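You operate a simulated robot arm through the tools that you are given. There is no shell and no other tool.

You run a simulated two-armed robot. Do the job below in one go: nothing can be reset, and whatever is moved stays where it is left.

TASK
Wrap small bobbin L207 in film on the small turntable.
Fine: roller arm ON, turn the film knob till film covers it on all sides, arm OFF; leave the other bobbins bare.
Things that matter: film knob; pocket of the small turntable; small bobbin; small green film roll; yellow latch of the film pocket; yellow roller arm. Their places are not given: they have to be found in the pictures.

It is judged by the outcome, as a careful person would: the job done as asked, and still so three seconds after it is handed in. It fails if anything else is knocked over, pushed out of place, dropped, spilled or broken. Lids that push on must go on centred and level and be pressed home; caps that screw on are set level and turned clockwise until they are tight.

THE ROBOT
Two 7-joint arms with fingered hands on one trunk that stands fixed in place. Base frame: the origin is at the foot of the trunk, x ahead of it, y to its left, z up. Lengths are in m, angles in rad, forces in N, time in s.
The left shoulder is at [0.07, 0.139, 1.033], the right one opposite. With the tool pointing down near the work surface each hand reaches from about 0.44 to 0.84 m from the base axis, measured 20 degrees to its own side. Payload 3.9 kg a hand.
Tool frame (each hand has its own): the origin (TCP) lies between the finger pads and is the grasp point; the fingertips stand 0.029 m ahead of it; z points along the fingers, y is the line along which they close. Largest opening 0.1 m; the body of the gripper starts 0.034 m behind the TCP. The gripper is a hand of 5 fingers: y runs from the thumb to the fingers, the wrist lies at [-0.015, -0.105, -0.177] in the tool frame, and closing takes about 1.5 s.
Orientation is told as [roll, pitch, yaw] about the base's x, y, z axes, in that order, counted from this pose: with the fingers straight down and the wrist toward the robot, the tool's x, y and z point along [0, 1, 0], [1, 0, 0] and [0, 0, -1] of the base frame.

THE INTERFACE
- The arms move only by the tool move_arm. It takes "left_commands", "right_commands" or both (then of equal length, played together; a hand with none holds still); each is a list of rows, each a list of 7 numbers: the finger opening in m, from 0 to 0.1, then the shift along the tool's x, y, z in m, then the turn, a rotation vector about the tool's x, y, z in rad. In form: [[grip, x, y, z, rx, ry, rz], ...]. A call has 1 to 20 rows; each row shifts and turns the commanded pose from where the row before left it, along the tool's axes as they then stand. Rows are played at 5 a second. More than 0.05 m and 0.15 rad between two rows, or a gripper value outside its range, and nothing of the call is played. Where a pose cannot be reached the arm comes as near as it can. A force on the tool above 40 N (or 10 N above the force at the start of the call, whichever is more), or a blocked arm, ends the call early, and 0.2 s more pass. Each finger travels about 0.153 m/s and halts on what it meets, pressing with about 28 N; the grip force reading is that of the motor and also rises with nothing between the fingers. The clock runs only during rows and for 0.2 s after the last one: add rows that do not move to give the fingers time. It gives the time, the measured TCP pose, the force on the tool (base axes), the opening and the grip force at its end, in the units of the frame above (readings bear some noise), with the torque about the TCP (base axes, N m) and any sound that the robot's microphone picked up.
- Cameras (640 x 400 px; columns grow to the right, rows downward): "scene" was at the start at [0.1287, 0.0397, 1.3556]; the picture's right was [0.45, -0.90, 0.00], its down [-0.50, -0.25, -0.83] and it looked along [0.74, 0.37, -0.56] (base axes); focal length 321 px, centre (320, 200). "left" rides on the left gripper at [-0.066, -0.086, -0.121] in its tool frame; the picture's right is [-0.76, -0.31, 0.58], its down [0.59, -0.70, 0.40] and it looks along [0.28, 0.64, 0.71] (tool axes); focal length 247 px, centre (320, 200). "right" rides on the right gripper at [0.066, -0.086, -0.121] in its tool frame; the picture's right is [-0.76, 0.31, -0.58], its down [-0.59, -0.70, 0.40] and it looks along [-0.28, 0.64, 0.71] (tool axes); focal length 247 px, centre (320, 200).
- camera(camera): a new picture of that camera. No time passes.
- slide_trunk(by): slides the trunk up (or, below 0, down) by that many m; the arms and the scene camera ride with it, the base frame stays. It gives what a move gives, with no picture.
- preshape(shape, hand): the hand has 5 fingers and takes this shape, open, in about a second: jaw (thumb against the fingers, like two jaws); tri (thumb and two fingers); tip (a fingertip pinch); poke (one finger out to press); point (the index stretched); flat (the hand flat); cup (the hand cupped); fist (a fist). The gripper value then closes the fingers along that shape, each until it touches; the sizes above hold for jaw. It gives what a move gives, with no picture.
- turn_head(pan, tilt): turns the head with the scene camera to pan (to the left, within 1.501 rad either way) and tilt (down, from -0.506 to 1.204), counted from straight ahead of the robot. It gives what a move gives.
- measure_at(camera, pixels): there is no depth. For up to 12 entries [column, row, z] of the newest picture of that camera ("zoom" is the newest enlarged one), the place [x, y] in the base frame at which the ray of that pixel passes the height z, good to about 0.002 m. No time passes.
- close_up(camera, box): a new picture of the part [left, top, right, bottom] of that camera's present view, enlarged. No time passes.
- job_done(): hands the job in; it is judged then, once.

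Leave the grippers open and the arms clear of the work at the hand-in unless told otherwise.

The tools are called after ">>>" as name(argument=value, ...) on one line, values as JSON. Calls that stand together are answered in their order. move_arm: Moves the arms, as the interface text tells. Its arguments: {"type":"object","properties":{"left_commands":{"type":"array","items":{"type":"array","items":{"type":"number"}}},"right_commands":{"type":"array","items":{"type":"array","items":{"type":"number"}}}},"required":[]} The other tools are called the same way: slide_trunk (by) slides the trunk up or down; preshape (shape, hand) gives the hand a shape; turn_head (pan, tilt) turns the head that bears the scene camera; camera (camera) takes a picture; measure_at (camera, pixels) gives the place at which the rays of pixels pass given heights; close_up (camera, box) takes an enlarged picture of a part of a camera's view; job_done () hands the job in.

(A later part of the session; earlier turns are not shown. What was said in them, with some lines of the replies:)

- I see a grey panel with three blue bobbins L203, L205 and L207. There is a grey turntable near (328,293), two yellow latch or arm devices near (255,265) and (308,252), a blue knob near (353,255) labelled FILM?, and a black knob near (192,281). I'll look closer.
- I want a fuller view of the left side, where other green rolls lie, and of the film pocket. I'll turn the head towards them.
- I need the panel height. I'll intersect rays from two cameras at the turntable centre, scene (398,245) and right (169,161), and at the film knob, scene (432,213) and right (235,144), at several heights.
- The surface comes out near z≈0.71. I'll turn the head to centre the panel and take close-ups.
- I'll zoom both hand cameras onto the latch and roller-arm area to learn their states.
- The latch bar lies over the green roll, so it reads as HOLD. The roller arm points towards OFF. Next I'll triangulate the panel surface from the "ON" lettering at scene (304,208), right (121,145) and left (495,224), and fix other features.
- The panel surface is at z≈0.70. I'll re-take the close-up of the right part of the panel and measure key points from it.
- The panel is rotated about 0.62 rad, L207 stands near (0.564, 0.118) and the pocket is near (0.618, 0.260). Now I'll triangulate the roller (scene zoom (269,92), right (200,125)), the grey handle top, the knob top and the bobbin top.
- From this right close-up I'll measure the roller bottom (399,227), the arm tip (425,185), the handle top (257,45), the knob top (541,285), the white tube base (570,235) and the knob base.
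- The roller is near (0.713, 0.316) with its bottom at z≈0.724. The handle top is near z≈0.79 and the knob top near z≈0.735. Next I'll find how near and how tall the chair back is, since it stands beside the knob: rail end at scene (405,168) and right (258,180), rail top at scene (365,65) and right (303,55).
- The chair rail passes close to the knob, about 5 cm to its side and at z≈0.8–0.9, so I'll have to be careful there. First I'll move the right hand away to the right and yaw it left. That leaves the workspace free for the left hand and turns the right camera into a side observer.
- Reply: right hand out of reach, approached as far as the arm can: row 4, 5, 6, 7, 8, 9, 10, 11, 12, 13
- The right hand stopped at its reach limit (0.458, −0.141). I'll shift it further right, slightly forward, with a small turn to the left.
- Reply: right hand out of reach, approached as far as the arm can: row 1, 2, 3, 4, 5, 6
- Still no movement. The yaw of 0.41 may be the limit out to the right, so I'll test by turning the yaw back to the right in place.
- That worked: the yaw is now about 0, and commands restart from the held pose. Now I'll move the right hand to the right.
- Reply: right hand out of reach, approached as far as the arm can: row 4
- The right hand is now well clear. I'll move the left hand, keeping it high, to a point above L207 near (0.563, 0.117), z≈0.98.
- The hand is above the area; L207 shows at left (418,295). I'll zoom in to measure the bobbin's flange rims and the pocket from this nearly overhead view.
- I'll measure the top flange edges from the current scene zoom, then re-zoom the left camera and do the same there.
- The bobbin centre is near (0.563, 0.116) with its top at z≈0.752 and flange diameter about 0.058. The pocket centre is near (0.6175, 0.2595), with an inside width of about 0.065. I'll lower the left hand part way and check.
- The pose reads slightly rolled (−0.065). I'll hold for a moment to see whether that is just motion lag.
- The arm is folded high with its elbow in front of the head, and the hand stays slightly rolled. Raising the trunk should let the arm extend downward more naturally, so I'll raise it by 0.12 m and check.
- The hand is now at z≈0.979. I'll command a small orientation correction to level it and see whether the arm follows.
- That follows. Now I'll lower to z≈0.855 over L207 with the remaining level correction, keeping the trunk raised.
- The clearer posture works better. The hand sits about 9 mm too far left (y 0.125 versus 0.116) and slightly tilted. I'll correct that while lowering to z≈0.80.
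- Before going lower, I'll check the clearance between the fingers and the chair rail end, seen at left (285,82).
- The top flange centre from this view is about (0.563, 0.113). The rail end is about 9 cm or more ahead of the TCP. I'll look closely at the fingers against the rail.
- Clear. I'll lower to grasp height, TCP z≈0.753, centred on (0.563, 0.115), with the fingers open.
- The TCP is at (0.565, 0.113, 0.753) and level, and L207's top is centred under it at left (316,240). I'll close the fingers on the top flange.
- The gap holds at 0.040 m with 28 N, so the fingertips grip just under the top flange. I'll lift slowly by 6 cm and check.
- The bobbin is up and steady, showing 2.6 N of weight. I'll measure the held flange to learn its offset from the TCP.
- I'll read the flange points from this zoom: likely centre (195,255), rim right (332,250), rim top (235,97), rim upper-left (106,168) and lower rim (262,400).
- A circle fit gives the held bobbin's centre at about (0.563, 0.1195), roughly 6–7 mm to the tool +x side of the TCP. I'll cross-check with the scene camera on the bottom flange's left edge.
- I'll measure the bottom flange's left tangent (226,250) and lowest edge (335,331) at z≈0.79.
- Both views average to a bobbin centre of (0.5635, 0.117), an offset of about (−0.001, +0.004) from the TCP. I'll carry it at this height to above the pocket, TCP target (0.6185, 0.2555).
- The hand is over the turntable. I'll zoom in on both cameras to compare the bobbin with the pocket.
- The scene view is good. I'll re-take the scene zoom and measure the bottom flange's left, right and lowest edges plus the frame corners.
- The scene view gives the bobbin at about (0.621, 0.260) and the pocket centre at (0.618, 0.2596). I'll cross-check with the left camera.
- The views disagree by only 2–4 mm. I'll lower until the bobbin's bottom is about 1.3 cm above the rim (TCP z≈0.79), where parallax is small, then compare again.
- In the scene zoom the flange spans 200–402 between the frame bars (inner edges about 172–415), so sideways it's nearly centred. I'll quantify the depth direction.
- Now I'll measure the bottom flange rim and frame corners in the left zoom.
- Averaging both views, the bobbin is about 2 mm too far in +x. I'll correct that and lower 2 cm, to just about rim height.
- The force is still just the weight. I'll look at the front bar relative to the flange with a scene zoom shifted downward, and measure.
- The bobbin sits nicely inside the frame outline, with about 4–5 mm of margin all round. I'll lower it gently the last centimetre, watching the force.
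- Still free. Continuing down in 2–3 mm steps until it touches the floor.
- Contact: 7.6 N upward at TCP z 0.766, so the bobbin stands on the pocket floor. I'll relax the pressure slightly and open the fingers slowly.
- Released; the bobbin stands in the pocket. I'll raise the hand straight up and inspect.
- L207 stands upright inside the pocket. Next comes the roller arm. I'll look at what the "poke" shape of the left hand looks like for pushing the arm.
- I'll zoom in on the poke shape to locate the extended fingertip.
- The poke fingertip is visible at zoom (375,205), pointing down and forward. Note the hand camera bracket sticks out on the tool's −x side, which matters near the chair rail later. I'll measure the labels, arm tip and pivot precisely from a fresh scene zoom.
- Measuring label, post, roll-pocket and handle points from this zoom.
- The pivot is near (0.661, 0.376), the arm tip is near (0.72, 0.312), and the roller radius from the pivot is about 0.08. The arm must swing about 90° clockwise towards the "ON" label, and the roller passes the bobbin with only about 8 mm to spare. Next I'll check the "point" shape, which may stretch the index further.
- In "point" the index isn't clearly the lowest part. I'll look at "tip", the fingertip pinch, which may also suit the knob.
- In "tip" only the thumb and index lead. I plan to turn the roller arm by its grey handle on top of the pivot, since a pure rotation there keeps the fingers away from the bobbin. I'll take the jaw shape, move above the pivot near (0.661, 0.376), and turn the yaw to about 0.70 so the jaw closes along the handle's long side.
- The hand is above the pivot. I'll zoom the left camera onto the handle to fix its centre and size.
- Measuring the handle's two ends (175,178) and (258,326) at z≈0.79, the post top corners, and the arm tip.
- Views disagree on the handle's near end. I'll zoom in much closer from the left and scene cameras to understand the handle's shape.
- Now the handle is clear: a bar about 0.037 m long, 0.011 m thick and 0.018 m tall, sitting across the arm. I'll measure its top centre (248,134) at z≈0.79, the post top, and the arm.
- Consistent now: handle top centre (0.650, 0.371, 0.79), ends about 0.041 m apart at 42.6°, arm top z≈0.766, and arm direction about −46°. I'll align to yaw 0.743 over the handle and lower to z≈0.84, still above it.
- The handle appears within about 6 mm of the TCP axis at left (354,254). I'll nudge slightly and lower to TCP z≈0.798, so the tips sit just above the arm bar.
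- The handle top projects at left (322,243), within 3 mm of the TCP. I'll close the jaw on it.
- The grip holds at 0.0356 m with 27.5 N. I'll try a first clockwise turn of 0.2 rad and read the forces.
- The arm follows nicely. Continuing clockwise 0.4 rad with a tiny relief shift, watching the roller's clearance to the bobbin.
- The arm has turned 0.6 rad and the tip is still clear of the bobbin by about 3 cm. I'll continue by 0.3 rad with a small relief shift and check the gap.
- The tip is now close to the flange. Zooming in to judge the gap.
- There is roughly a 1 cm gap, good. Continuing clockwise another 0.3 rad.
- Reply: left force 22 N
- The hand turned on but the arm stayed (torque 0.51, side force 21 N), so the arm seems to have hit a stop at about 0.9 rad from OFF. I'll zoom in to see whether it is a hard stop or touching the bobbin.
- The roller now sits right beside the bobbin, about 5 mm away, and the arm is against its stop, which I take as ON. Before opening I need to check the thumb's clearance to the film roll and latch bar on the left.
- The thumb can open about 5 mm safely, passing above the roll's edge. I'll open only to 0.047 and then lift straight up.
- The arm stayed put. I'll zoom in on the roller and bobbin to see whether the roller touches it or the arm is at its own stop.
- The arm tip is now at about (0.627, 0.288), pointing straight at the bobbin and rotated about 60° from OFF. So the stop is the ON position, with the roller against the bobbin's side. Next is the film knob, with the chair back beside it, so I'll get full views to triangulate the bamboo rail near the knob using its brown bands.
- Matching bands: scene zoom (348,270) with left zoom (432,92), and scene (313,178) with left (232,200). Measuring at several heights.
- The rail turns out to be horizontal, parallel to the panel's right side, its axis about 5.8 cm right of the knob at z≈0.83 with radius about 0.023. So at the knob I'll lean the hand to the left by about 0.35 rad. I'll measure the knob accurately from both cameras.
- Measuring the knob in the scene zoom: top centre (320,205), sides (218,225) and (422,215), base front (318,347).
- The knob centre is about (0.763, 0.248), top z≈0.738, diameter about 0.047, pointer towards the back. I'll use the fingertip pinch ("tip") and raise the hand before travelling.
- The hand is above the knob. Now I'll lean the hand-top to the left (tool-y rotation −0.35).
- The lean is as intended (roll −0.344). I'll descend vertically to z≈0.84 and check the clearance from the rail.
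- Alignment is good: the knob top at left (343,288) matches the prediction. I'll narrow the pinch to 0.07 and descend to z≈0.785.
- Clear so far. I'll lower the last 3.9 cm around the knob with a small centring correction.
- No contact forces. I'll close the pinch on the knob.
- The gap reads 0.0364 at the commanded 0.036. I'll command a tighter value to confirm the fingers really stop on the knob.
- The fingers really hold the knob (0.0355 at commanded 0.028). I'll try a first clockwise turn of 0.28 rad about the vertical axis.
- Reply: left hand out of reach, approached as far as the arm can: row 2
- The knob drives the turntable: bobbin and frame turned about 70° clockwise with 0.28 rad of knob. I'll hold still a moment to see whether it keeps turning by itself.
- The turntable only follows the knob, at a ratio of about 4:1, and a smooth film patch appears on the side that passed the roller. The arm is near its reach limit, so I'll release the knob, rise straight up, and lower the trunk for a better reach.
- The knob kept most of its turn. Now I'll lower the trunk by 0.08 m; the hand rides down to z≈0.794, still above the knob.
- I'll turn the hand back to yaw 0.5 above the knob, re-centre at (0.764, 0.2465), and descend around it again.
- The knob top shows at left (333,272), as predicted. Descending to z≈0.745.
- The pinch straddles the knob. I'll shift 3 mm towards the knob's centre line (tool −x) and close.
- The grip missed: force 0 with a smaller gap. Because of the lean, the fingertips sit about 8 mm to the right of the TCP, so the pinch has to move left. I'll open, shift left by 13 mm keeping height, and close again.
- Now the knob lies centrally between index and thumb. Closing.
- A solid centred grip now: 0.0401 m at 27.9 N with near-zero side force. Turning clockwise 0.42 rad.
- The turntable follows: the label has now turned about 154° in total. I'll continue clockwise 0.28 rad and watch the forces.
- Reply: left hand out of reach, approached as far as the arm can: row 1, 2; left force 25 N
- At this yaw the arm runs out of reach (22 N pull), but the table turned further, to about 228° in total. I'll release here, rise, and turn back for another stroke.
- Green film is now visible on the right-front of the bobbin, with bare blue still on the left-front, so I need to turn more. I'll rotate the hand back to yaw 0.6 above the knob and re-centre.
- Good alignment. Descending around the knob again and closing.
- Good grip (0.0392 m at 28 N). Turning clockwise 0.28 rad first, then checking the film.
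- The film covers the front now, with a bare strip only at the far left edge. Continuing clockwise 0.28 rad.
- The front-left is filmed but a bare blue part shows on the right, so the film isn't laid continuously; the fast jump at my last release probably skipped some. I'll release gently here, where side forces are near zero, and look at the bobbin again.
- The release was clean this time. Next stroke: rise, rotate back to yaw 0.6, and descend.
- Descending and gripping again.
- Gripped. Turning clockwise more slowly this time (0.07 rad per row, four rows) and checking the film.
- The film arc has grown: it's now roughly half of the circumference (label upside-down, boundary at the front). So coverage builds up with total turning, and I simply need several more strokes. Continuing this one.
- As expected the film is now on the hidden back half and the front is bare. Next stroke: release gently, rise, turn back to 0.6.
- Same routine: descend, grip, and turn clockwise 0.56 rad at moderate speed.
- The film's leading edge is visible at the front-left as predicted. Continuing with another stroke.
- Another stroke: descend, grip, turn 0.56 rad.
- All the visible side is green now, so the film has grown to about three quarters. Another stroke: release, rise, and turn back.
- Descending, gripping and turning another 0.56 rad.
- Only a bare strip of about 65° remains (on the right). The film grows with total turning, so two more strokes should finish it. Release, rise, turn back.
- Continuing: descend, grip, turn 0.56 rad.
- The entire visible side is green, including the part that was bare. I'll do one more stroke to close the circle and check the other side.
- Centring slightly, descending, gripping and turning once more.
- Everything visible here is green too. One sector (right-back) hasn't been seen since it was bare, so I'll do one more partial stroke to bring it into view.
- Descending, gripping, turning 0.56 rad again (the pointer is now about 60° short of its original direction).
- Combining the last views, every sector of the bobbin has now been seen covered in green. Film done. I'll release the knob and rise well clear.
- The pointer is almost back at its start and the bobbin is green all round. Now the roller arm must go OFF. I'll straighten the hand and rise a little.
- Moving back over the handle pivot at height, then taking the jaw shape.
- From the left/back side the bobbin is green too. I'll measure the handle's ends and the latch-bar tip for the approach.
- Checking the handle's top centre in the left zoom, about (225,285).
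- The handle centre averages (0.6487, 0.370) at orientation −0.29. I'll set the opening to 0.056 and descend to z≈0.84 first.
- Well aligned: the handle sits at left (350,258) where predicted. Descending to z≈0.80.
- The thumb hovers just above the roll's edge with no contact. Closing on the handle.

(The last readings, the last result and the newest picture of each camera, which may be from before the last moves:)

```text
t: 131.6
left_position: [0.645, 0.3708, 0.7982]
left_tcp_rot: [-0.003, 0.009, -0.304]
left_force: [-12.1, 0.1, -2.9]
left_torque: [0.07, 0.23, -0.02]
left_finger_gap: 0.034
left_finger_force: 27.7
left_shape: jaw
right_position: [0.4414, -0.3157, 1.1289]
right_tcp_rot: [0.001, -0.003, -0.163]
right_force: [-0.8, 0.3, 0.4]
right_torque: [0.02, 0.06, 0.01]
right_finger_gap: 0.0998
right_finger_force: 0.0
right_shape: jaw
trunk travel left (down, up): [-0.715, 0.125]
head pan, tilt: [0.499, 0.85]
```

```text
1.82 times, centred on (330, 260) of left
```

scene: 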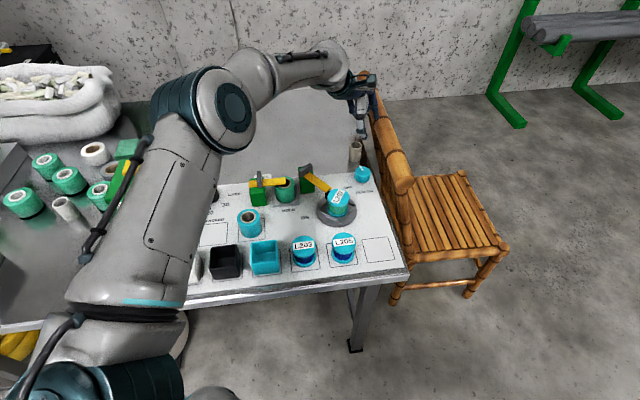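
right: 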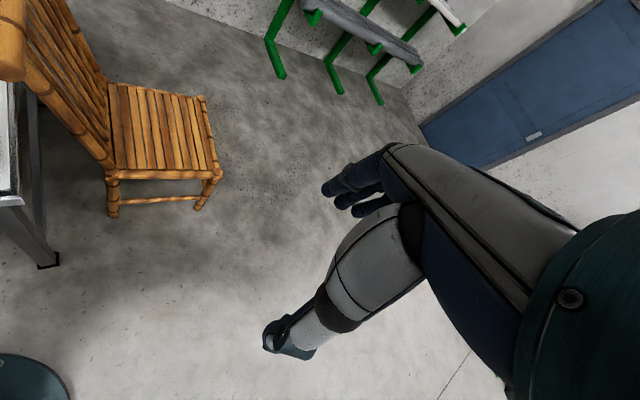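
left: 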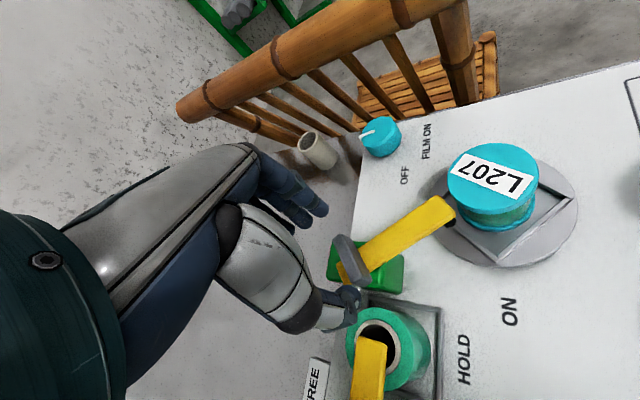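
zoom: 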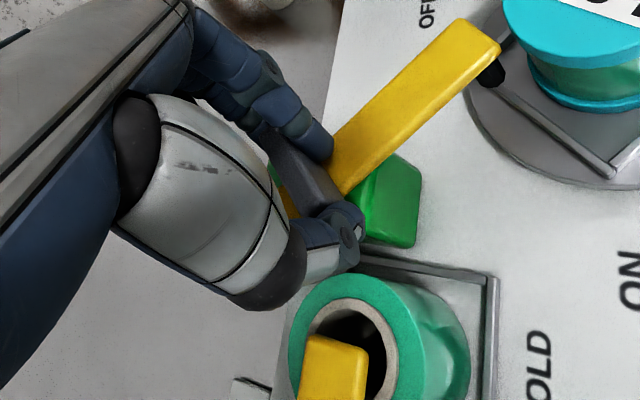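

Gripped (0.034 m, 27.7 N). I'll relieve the side force a little and rotate counter-clockwise 0.3 rad.

>>> move_arm(left_commands=[[0.03, -0.0007, -0.0023, 0, 0, 0, 0], [0.03, 0, 0, 0, 0, 0, -0.1], [0.03, 0, 0, 0, 0, 0, -0.1], [0.03, 0, 0, 0, 0, 0, -0.1], [0.03, 0, 0, 0, 0, 0, 0]])

>>> close_up(camera="scene", box=[275, 150, 371, 230])

>>> camera(camera="left")

```text
t: 132.8
left_position: [0.646, 0.3686, 0.7987]
left_tcp_rot: [-0.002, 0.01, -0.001]
left_force: [-8.1, -5.9, -9.3]
left_torque: [-0.04, 0.14, 0.0]
left_finger_gap: 0.033
left_finger_force: 28.2
left_shape: jaw
right_position: [0.4433, -0.3146, 1.128]
right_tcp_rot: [-0.001, -0.002, -0.167]
right_force: [0.1, -0.9, 0.4]
right_torque: [-0.01, 0.02, 0.0]
right_finger_gap: 0.0998
right_finger_force: 0.1
right_shape: jaw
trunk travel left (down, up): [-0.715, 0.125]
head pan, tilt: [0.499, 0.85]
```

```text
5.00 times, centred on (323, 190) of scene
```

zoom: 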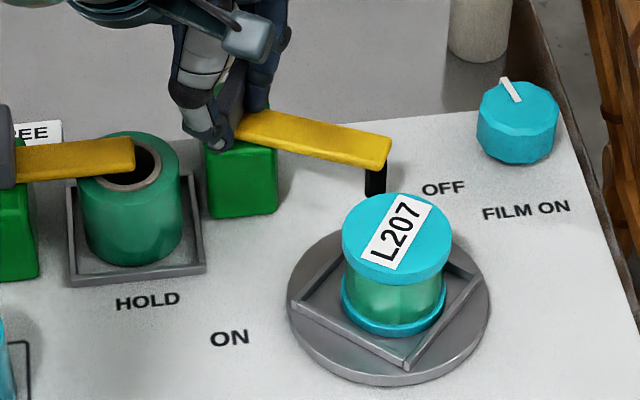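

```text
taken
```

left: 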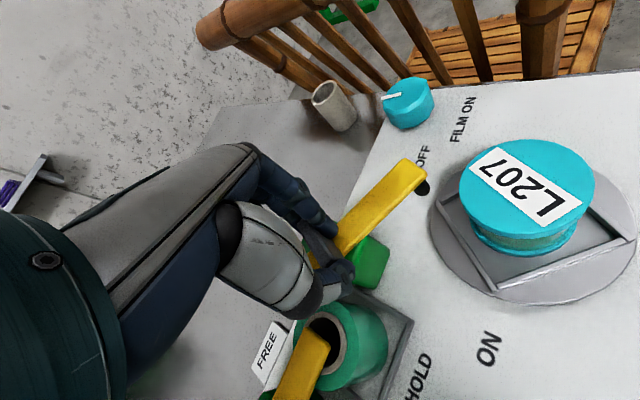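

The arm swings back away from the bobbin. Continuing counter-clockwise 0.45 rad.

>>> move_arm(left_commands=[[0.03, -0.0008, -0.001, -0.001, 0, 0, -0.1], [0.03, 0, 0, 0, 0, 0, -0.1], [0.03, 0, 0, 0, 0, 0, -0.1], [0.03, 0, 0, 0, 0, 0, -0.1], [0.03, 0, 0, 0, 0, 0, -0.05], [0.03, 0, 0, 0, 0, 0, 0]])

>>> close_up(camera="scene", box=[275, 150, 371, 230])

>>> camera(camera="left")

```text
t: 134.2
left_position: [0.6462, 0.3672, 0.7982]
left_tcp_rot: [0.004, 0.008, 0.446]
left_force: [-0.2, -12.9, -10.8]
left_torque: [-0.17, -0.01, -0.06]
left_finger_gap: 0.0322
left_finger_force: 28.4
left_shape: jaw
right_position: [0.4447, -0.3163, 1.1262]
right_tcp_rot: [0.002, -0.001, -0.164]
right_force: [-0.6, 0.3, 0.6]
right_torque: [-0.01, -0.01, -0.02]
right_finger_gap: 0.0998
right_finger_force: 0.1
right_shape: jaw
trunk travel left (down, up): [-0.715, 0.125]
head pan, tilt: [0.499, 0.85]
```

```text
5.00 times, centred on (323, 190) of scene
```

zoom: 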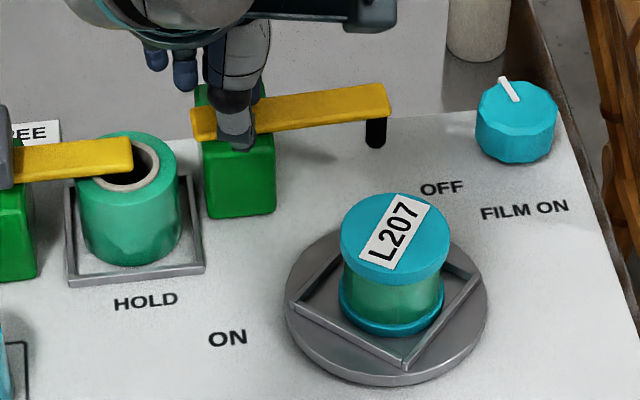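

```text
taken
```

left: 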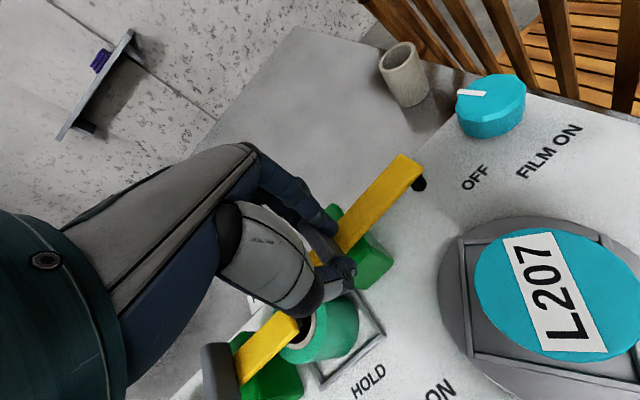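

The arm is nearly back to its original line. I'll continue until it meets the OFF stop.

>>> move_arm(left_commands=[[0.03, -0.001, 0, -0.001, 0, 0, -0.08], [0.03, 0, 0, 0, 0, 0, -0.08], [0.03, 0, 0, 0, 0, 0, -0.08], [0.03, 0, 0, 0, 0, 0, 0]])

>>> close_up(camera="scene", box=[275, 150, 371, 230])

>>> camera(camera="left")

```text
t: 135.2
left_position: [0.6467, 0.3644, 0.7983]
left_tcp_rot: [0.005, 0.008, 0.685]
left_force: [3.2, -16.4, -11.9]
left_torque: [-0.26, -0.12, -0.34]
left_finger_gap: 0.0321
left_finger_force: 28.4
left_shape: jaw
right_position: [0.4457, -0.3165, 1.1261]
right_tcp_rot: [0.004, 0.0, -0.166]
right_force: [0.0, 0.5, -0.8]
right_torque: [0.03, -0.02, -0.02]
right_finger_gap: 0.0998
right_finger_force: 0.0
right_shape: jaw
trunk travel left (down, up): [-0.715, 0.125]
head pan, tilt: [0.499, 0.85]
```

```text
5.00 times, centred on (323, 190) of scene
```

zoom: 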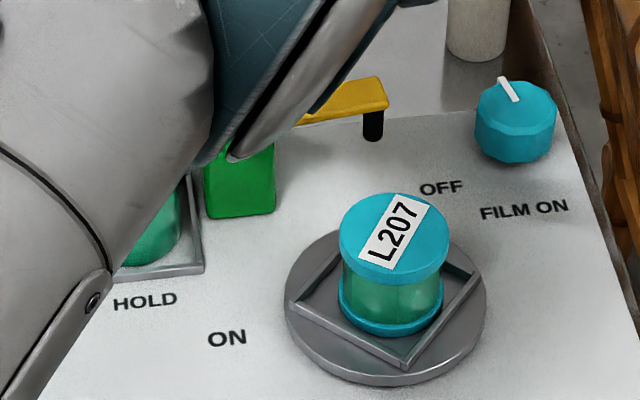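

```text
taken
```

left: 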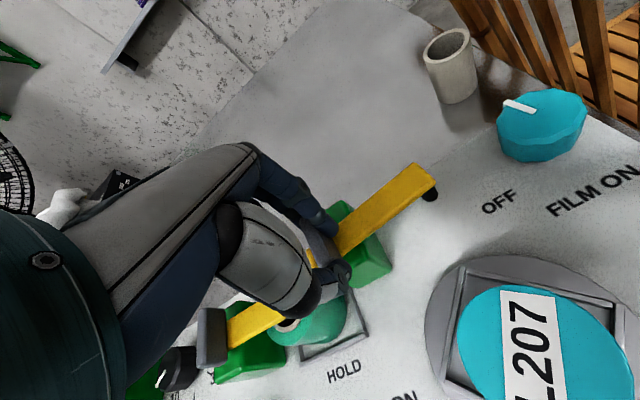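

The torque rises to 0.34, so it looks like the stop. I'll measure the arm tip against its original place (corners originally near (0.717, 0.319) and (0.703, 0.302)).

>>> close_up(camera="scene", box=[310, 155, 374, 195])

```text
10.00 times, centred on (342, 175) of scene
```

zoom: 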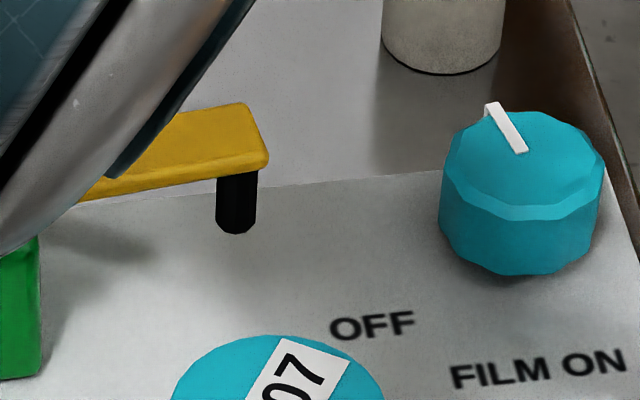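

>>> measure_at(camera="zoom", pixels=[[243, 105, 0.766], [268, 155, 0.766], [236, 232, 0.724]])

```text
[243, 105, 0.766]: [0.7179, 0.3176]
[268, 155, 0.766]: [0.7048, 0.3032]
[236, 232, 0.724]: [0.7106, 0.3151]
```

The tip and roller match the original OFF position within 2 mm. Releasing the handle gently and lifting straight up.

>>> move_arm(left_commands=[[0.036, 0, 0, 0, 0, 0, 0], [0.042, 0, 0, 0, 0, 0, 0], [0.05, 0, 0, 0, 0, 0, 0], [0.058, 0, 0, 0, 0, 0, 0], [0.062, 0, 0, -0.005, 0, 0, 0], [0.062, 0, 0, -0.015, 0, 0, 0], [0.062, 0, 0, -0.03, 0, 0, 0], [0.062, 0, 0, -0.045, 0, 0, 0], [0.062, 0, 0, -0.045, 0, 0, 0], [0.062, 0, 0, -0.02, 0, 0, 0], [0.062, 0, 0, 0, 0, 0, 0]])

>>> camera(camera="left")

>>> camera(camera="scene")

>>> close_up(camera="scene", box=[255, 150, 383, 240])

```text
t: 137.6
left_position: [0.6507, 0.3669, 0.9635]
left_tcp_rot: [0.007, 0.007, 0.687]
left_force: [0.6, -0.2, 0.4]
left_torque: [0.03, 0.0, -0.05]
left_finger_gap: 0.0617
left_finger_force: 0.1
left_shape: jaw
right_position: [0.4437, -0.3148, 1.1275]
right_tcp_rot: [0.001, -0.002, -0.163]
right_force: [0.4, 0.5, -0.2]
right_torque: [0.0, -0.01, -0.03]
right_finger_gap: 0.1001
right_finger_force: 0.0
right_shape: jaw
trunk travel left (down, up): [-0.715, 0.125]
head pan, tilt: [0.499, 0.85]
```

```text
taken
```

left: 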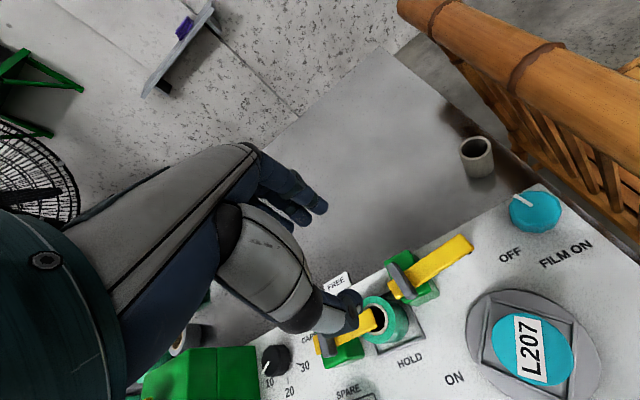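

```text
taken
```

scene: 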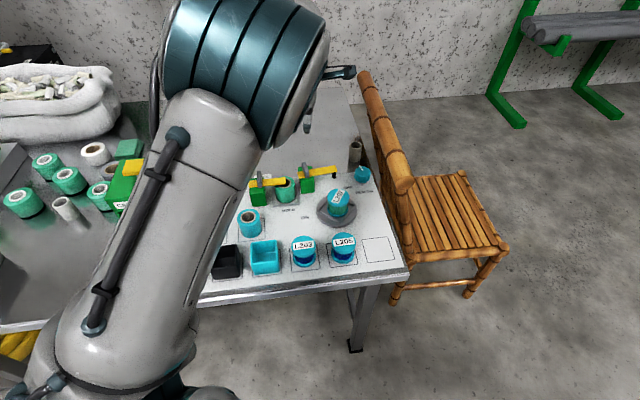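

```text
4.44 times, centred on (319, 195) of scene
```

zoom: 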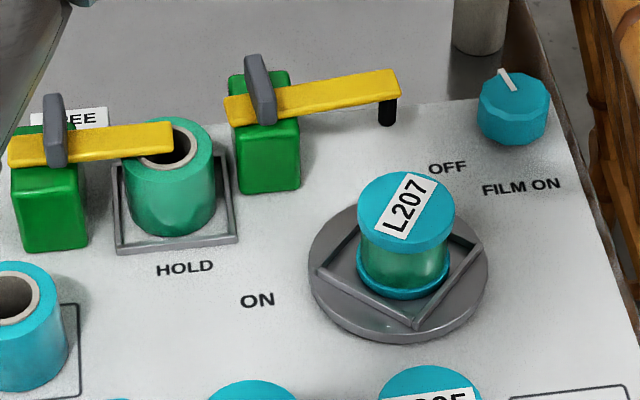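

The arm is OFF, the latch still HOLD, the film roll in place, and the bobbin wrapped and standing in the pocket. I'll retract the left hand up and to the left, opening it.

>>> move_arm(left_commands=[[0.07, 0, 0, -0.045, 0, 0, 0], [0.08, 0, 0, -0.045, 0, 0, 0], [0.1, 0, 0, -0.045, 0, 0, 0], [0.1, 0.0354, -0.0228, -0.005, 0, 0, 0.05], [0.1, 0.0354, -0.0228, -0.005, 0, 0, 0.05], [0.1, 0.0354, -0.0228, -0.005, 0, 0, 0.05], [0.1, 0.0354, -0.0228, -0.005, 0, 0, 0.05], [0.1, 0.0354, -0.0228, -0.005, 0, 0, 0.05], [0.1, 0, 0, 0, 0, 0, 0]])

>>> camera(camera="scene")

>>> camera(camera="left")

```text
t: 139.6
left_position: [0.4566, 0.4482, 1.1269]
left_tcp_rot: [0.006, 0.009, 0.437]
left_force: [0.8, -0.2, -0.2]
left_torque: [0.0, 0.02, 0.0]
left_finger_gap: 0.0999
left_finger_force: 0.0
left_shape: jaw
right_position: [0.4445, -0.315, 1.1282]
right_tcp_rot: [0.002, -0.003, -0.167]
right_force: [-0.3, -0.7, -0.2]
right_torque: [0.02, 0.01, 0.0]
right_finger_gap: 0.0998
right_finger_force: 0.1
right_shape: jaw
trunk travel left (down, up): [-0.715, 0.125]
head pan, tilt: [0.499, 0.85]
```

```text
taken
```

scene: 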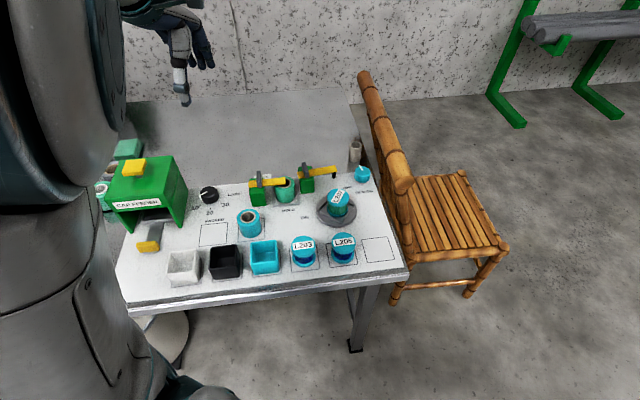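

```text
taken
```

left: 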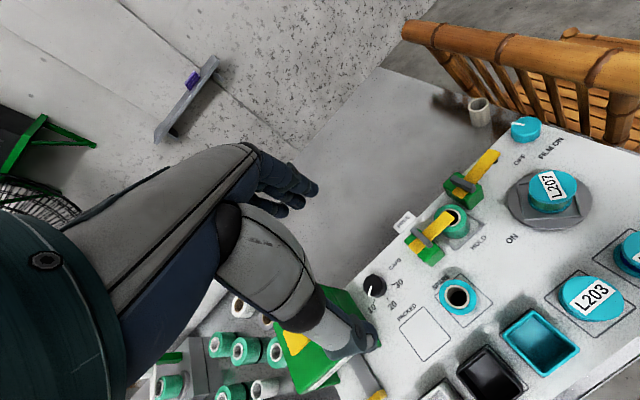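

Both arms are clear. I'll zoom in on the bobbin from the left camera and the scene camera for a final check.

>>> close_up(camera="left", box=[490, 145, 610, 245])

>>> close_up(camera="scene", box=[290, 150, 402, 280])

```text
4.00 times, centred on (550, 195) of left
```

zoom: 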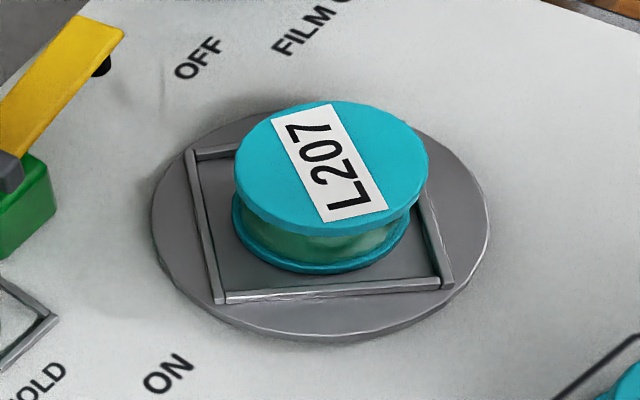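

```text
3.08 times, centred on (346, 215) of scene
```

zoom: 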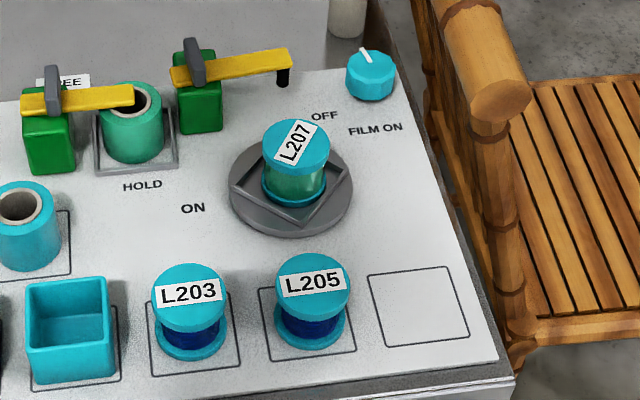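

The bobbin is green all round and upright in the pocket. The roller arm is OFF, the latch is untouched, L203 and L205 are bare in place, and both grippers are open and clear. Handing in.

>>> job_done()

```text
The job is handed in.
```

Bobbin L207 is wrapped in green film and standing upright in the turntable pocket, and I've handed the job in.

- **Film:** I turned the knob about 335° in several grips. Checking as it turned, I saw green film on every side of the bobbin. I didn't get one view of the whole circumference at the end; the right-back side was last seen covered partway through.
- **Roller arm:** It is back at OFF, with its tip within about 2 mm of where it started.
- **Knob:** It is left about 25° short of its original direction.
- **Everything else:** L203 and L205 are still bare on their pads. The latch reads HOLD and the green film roll is in its pocket. I noticed nothing else knocked or moved, including the chair beside the knob.
- **Robot:** Both grippers are open and both arms are clear of the work.
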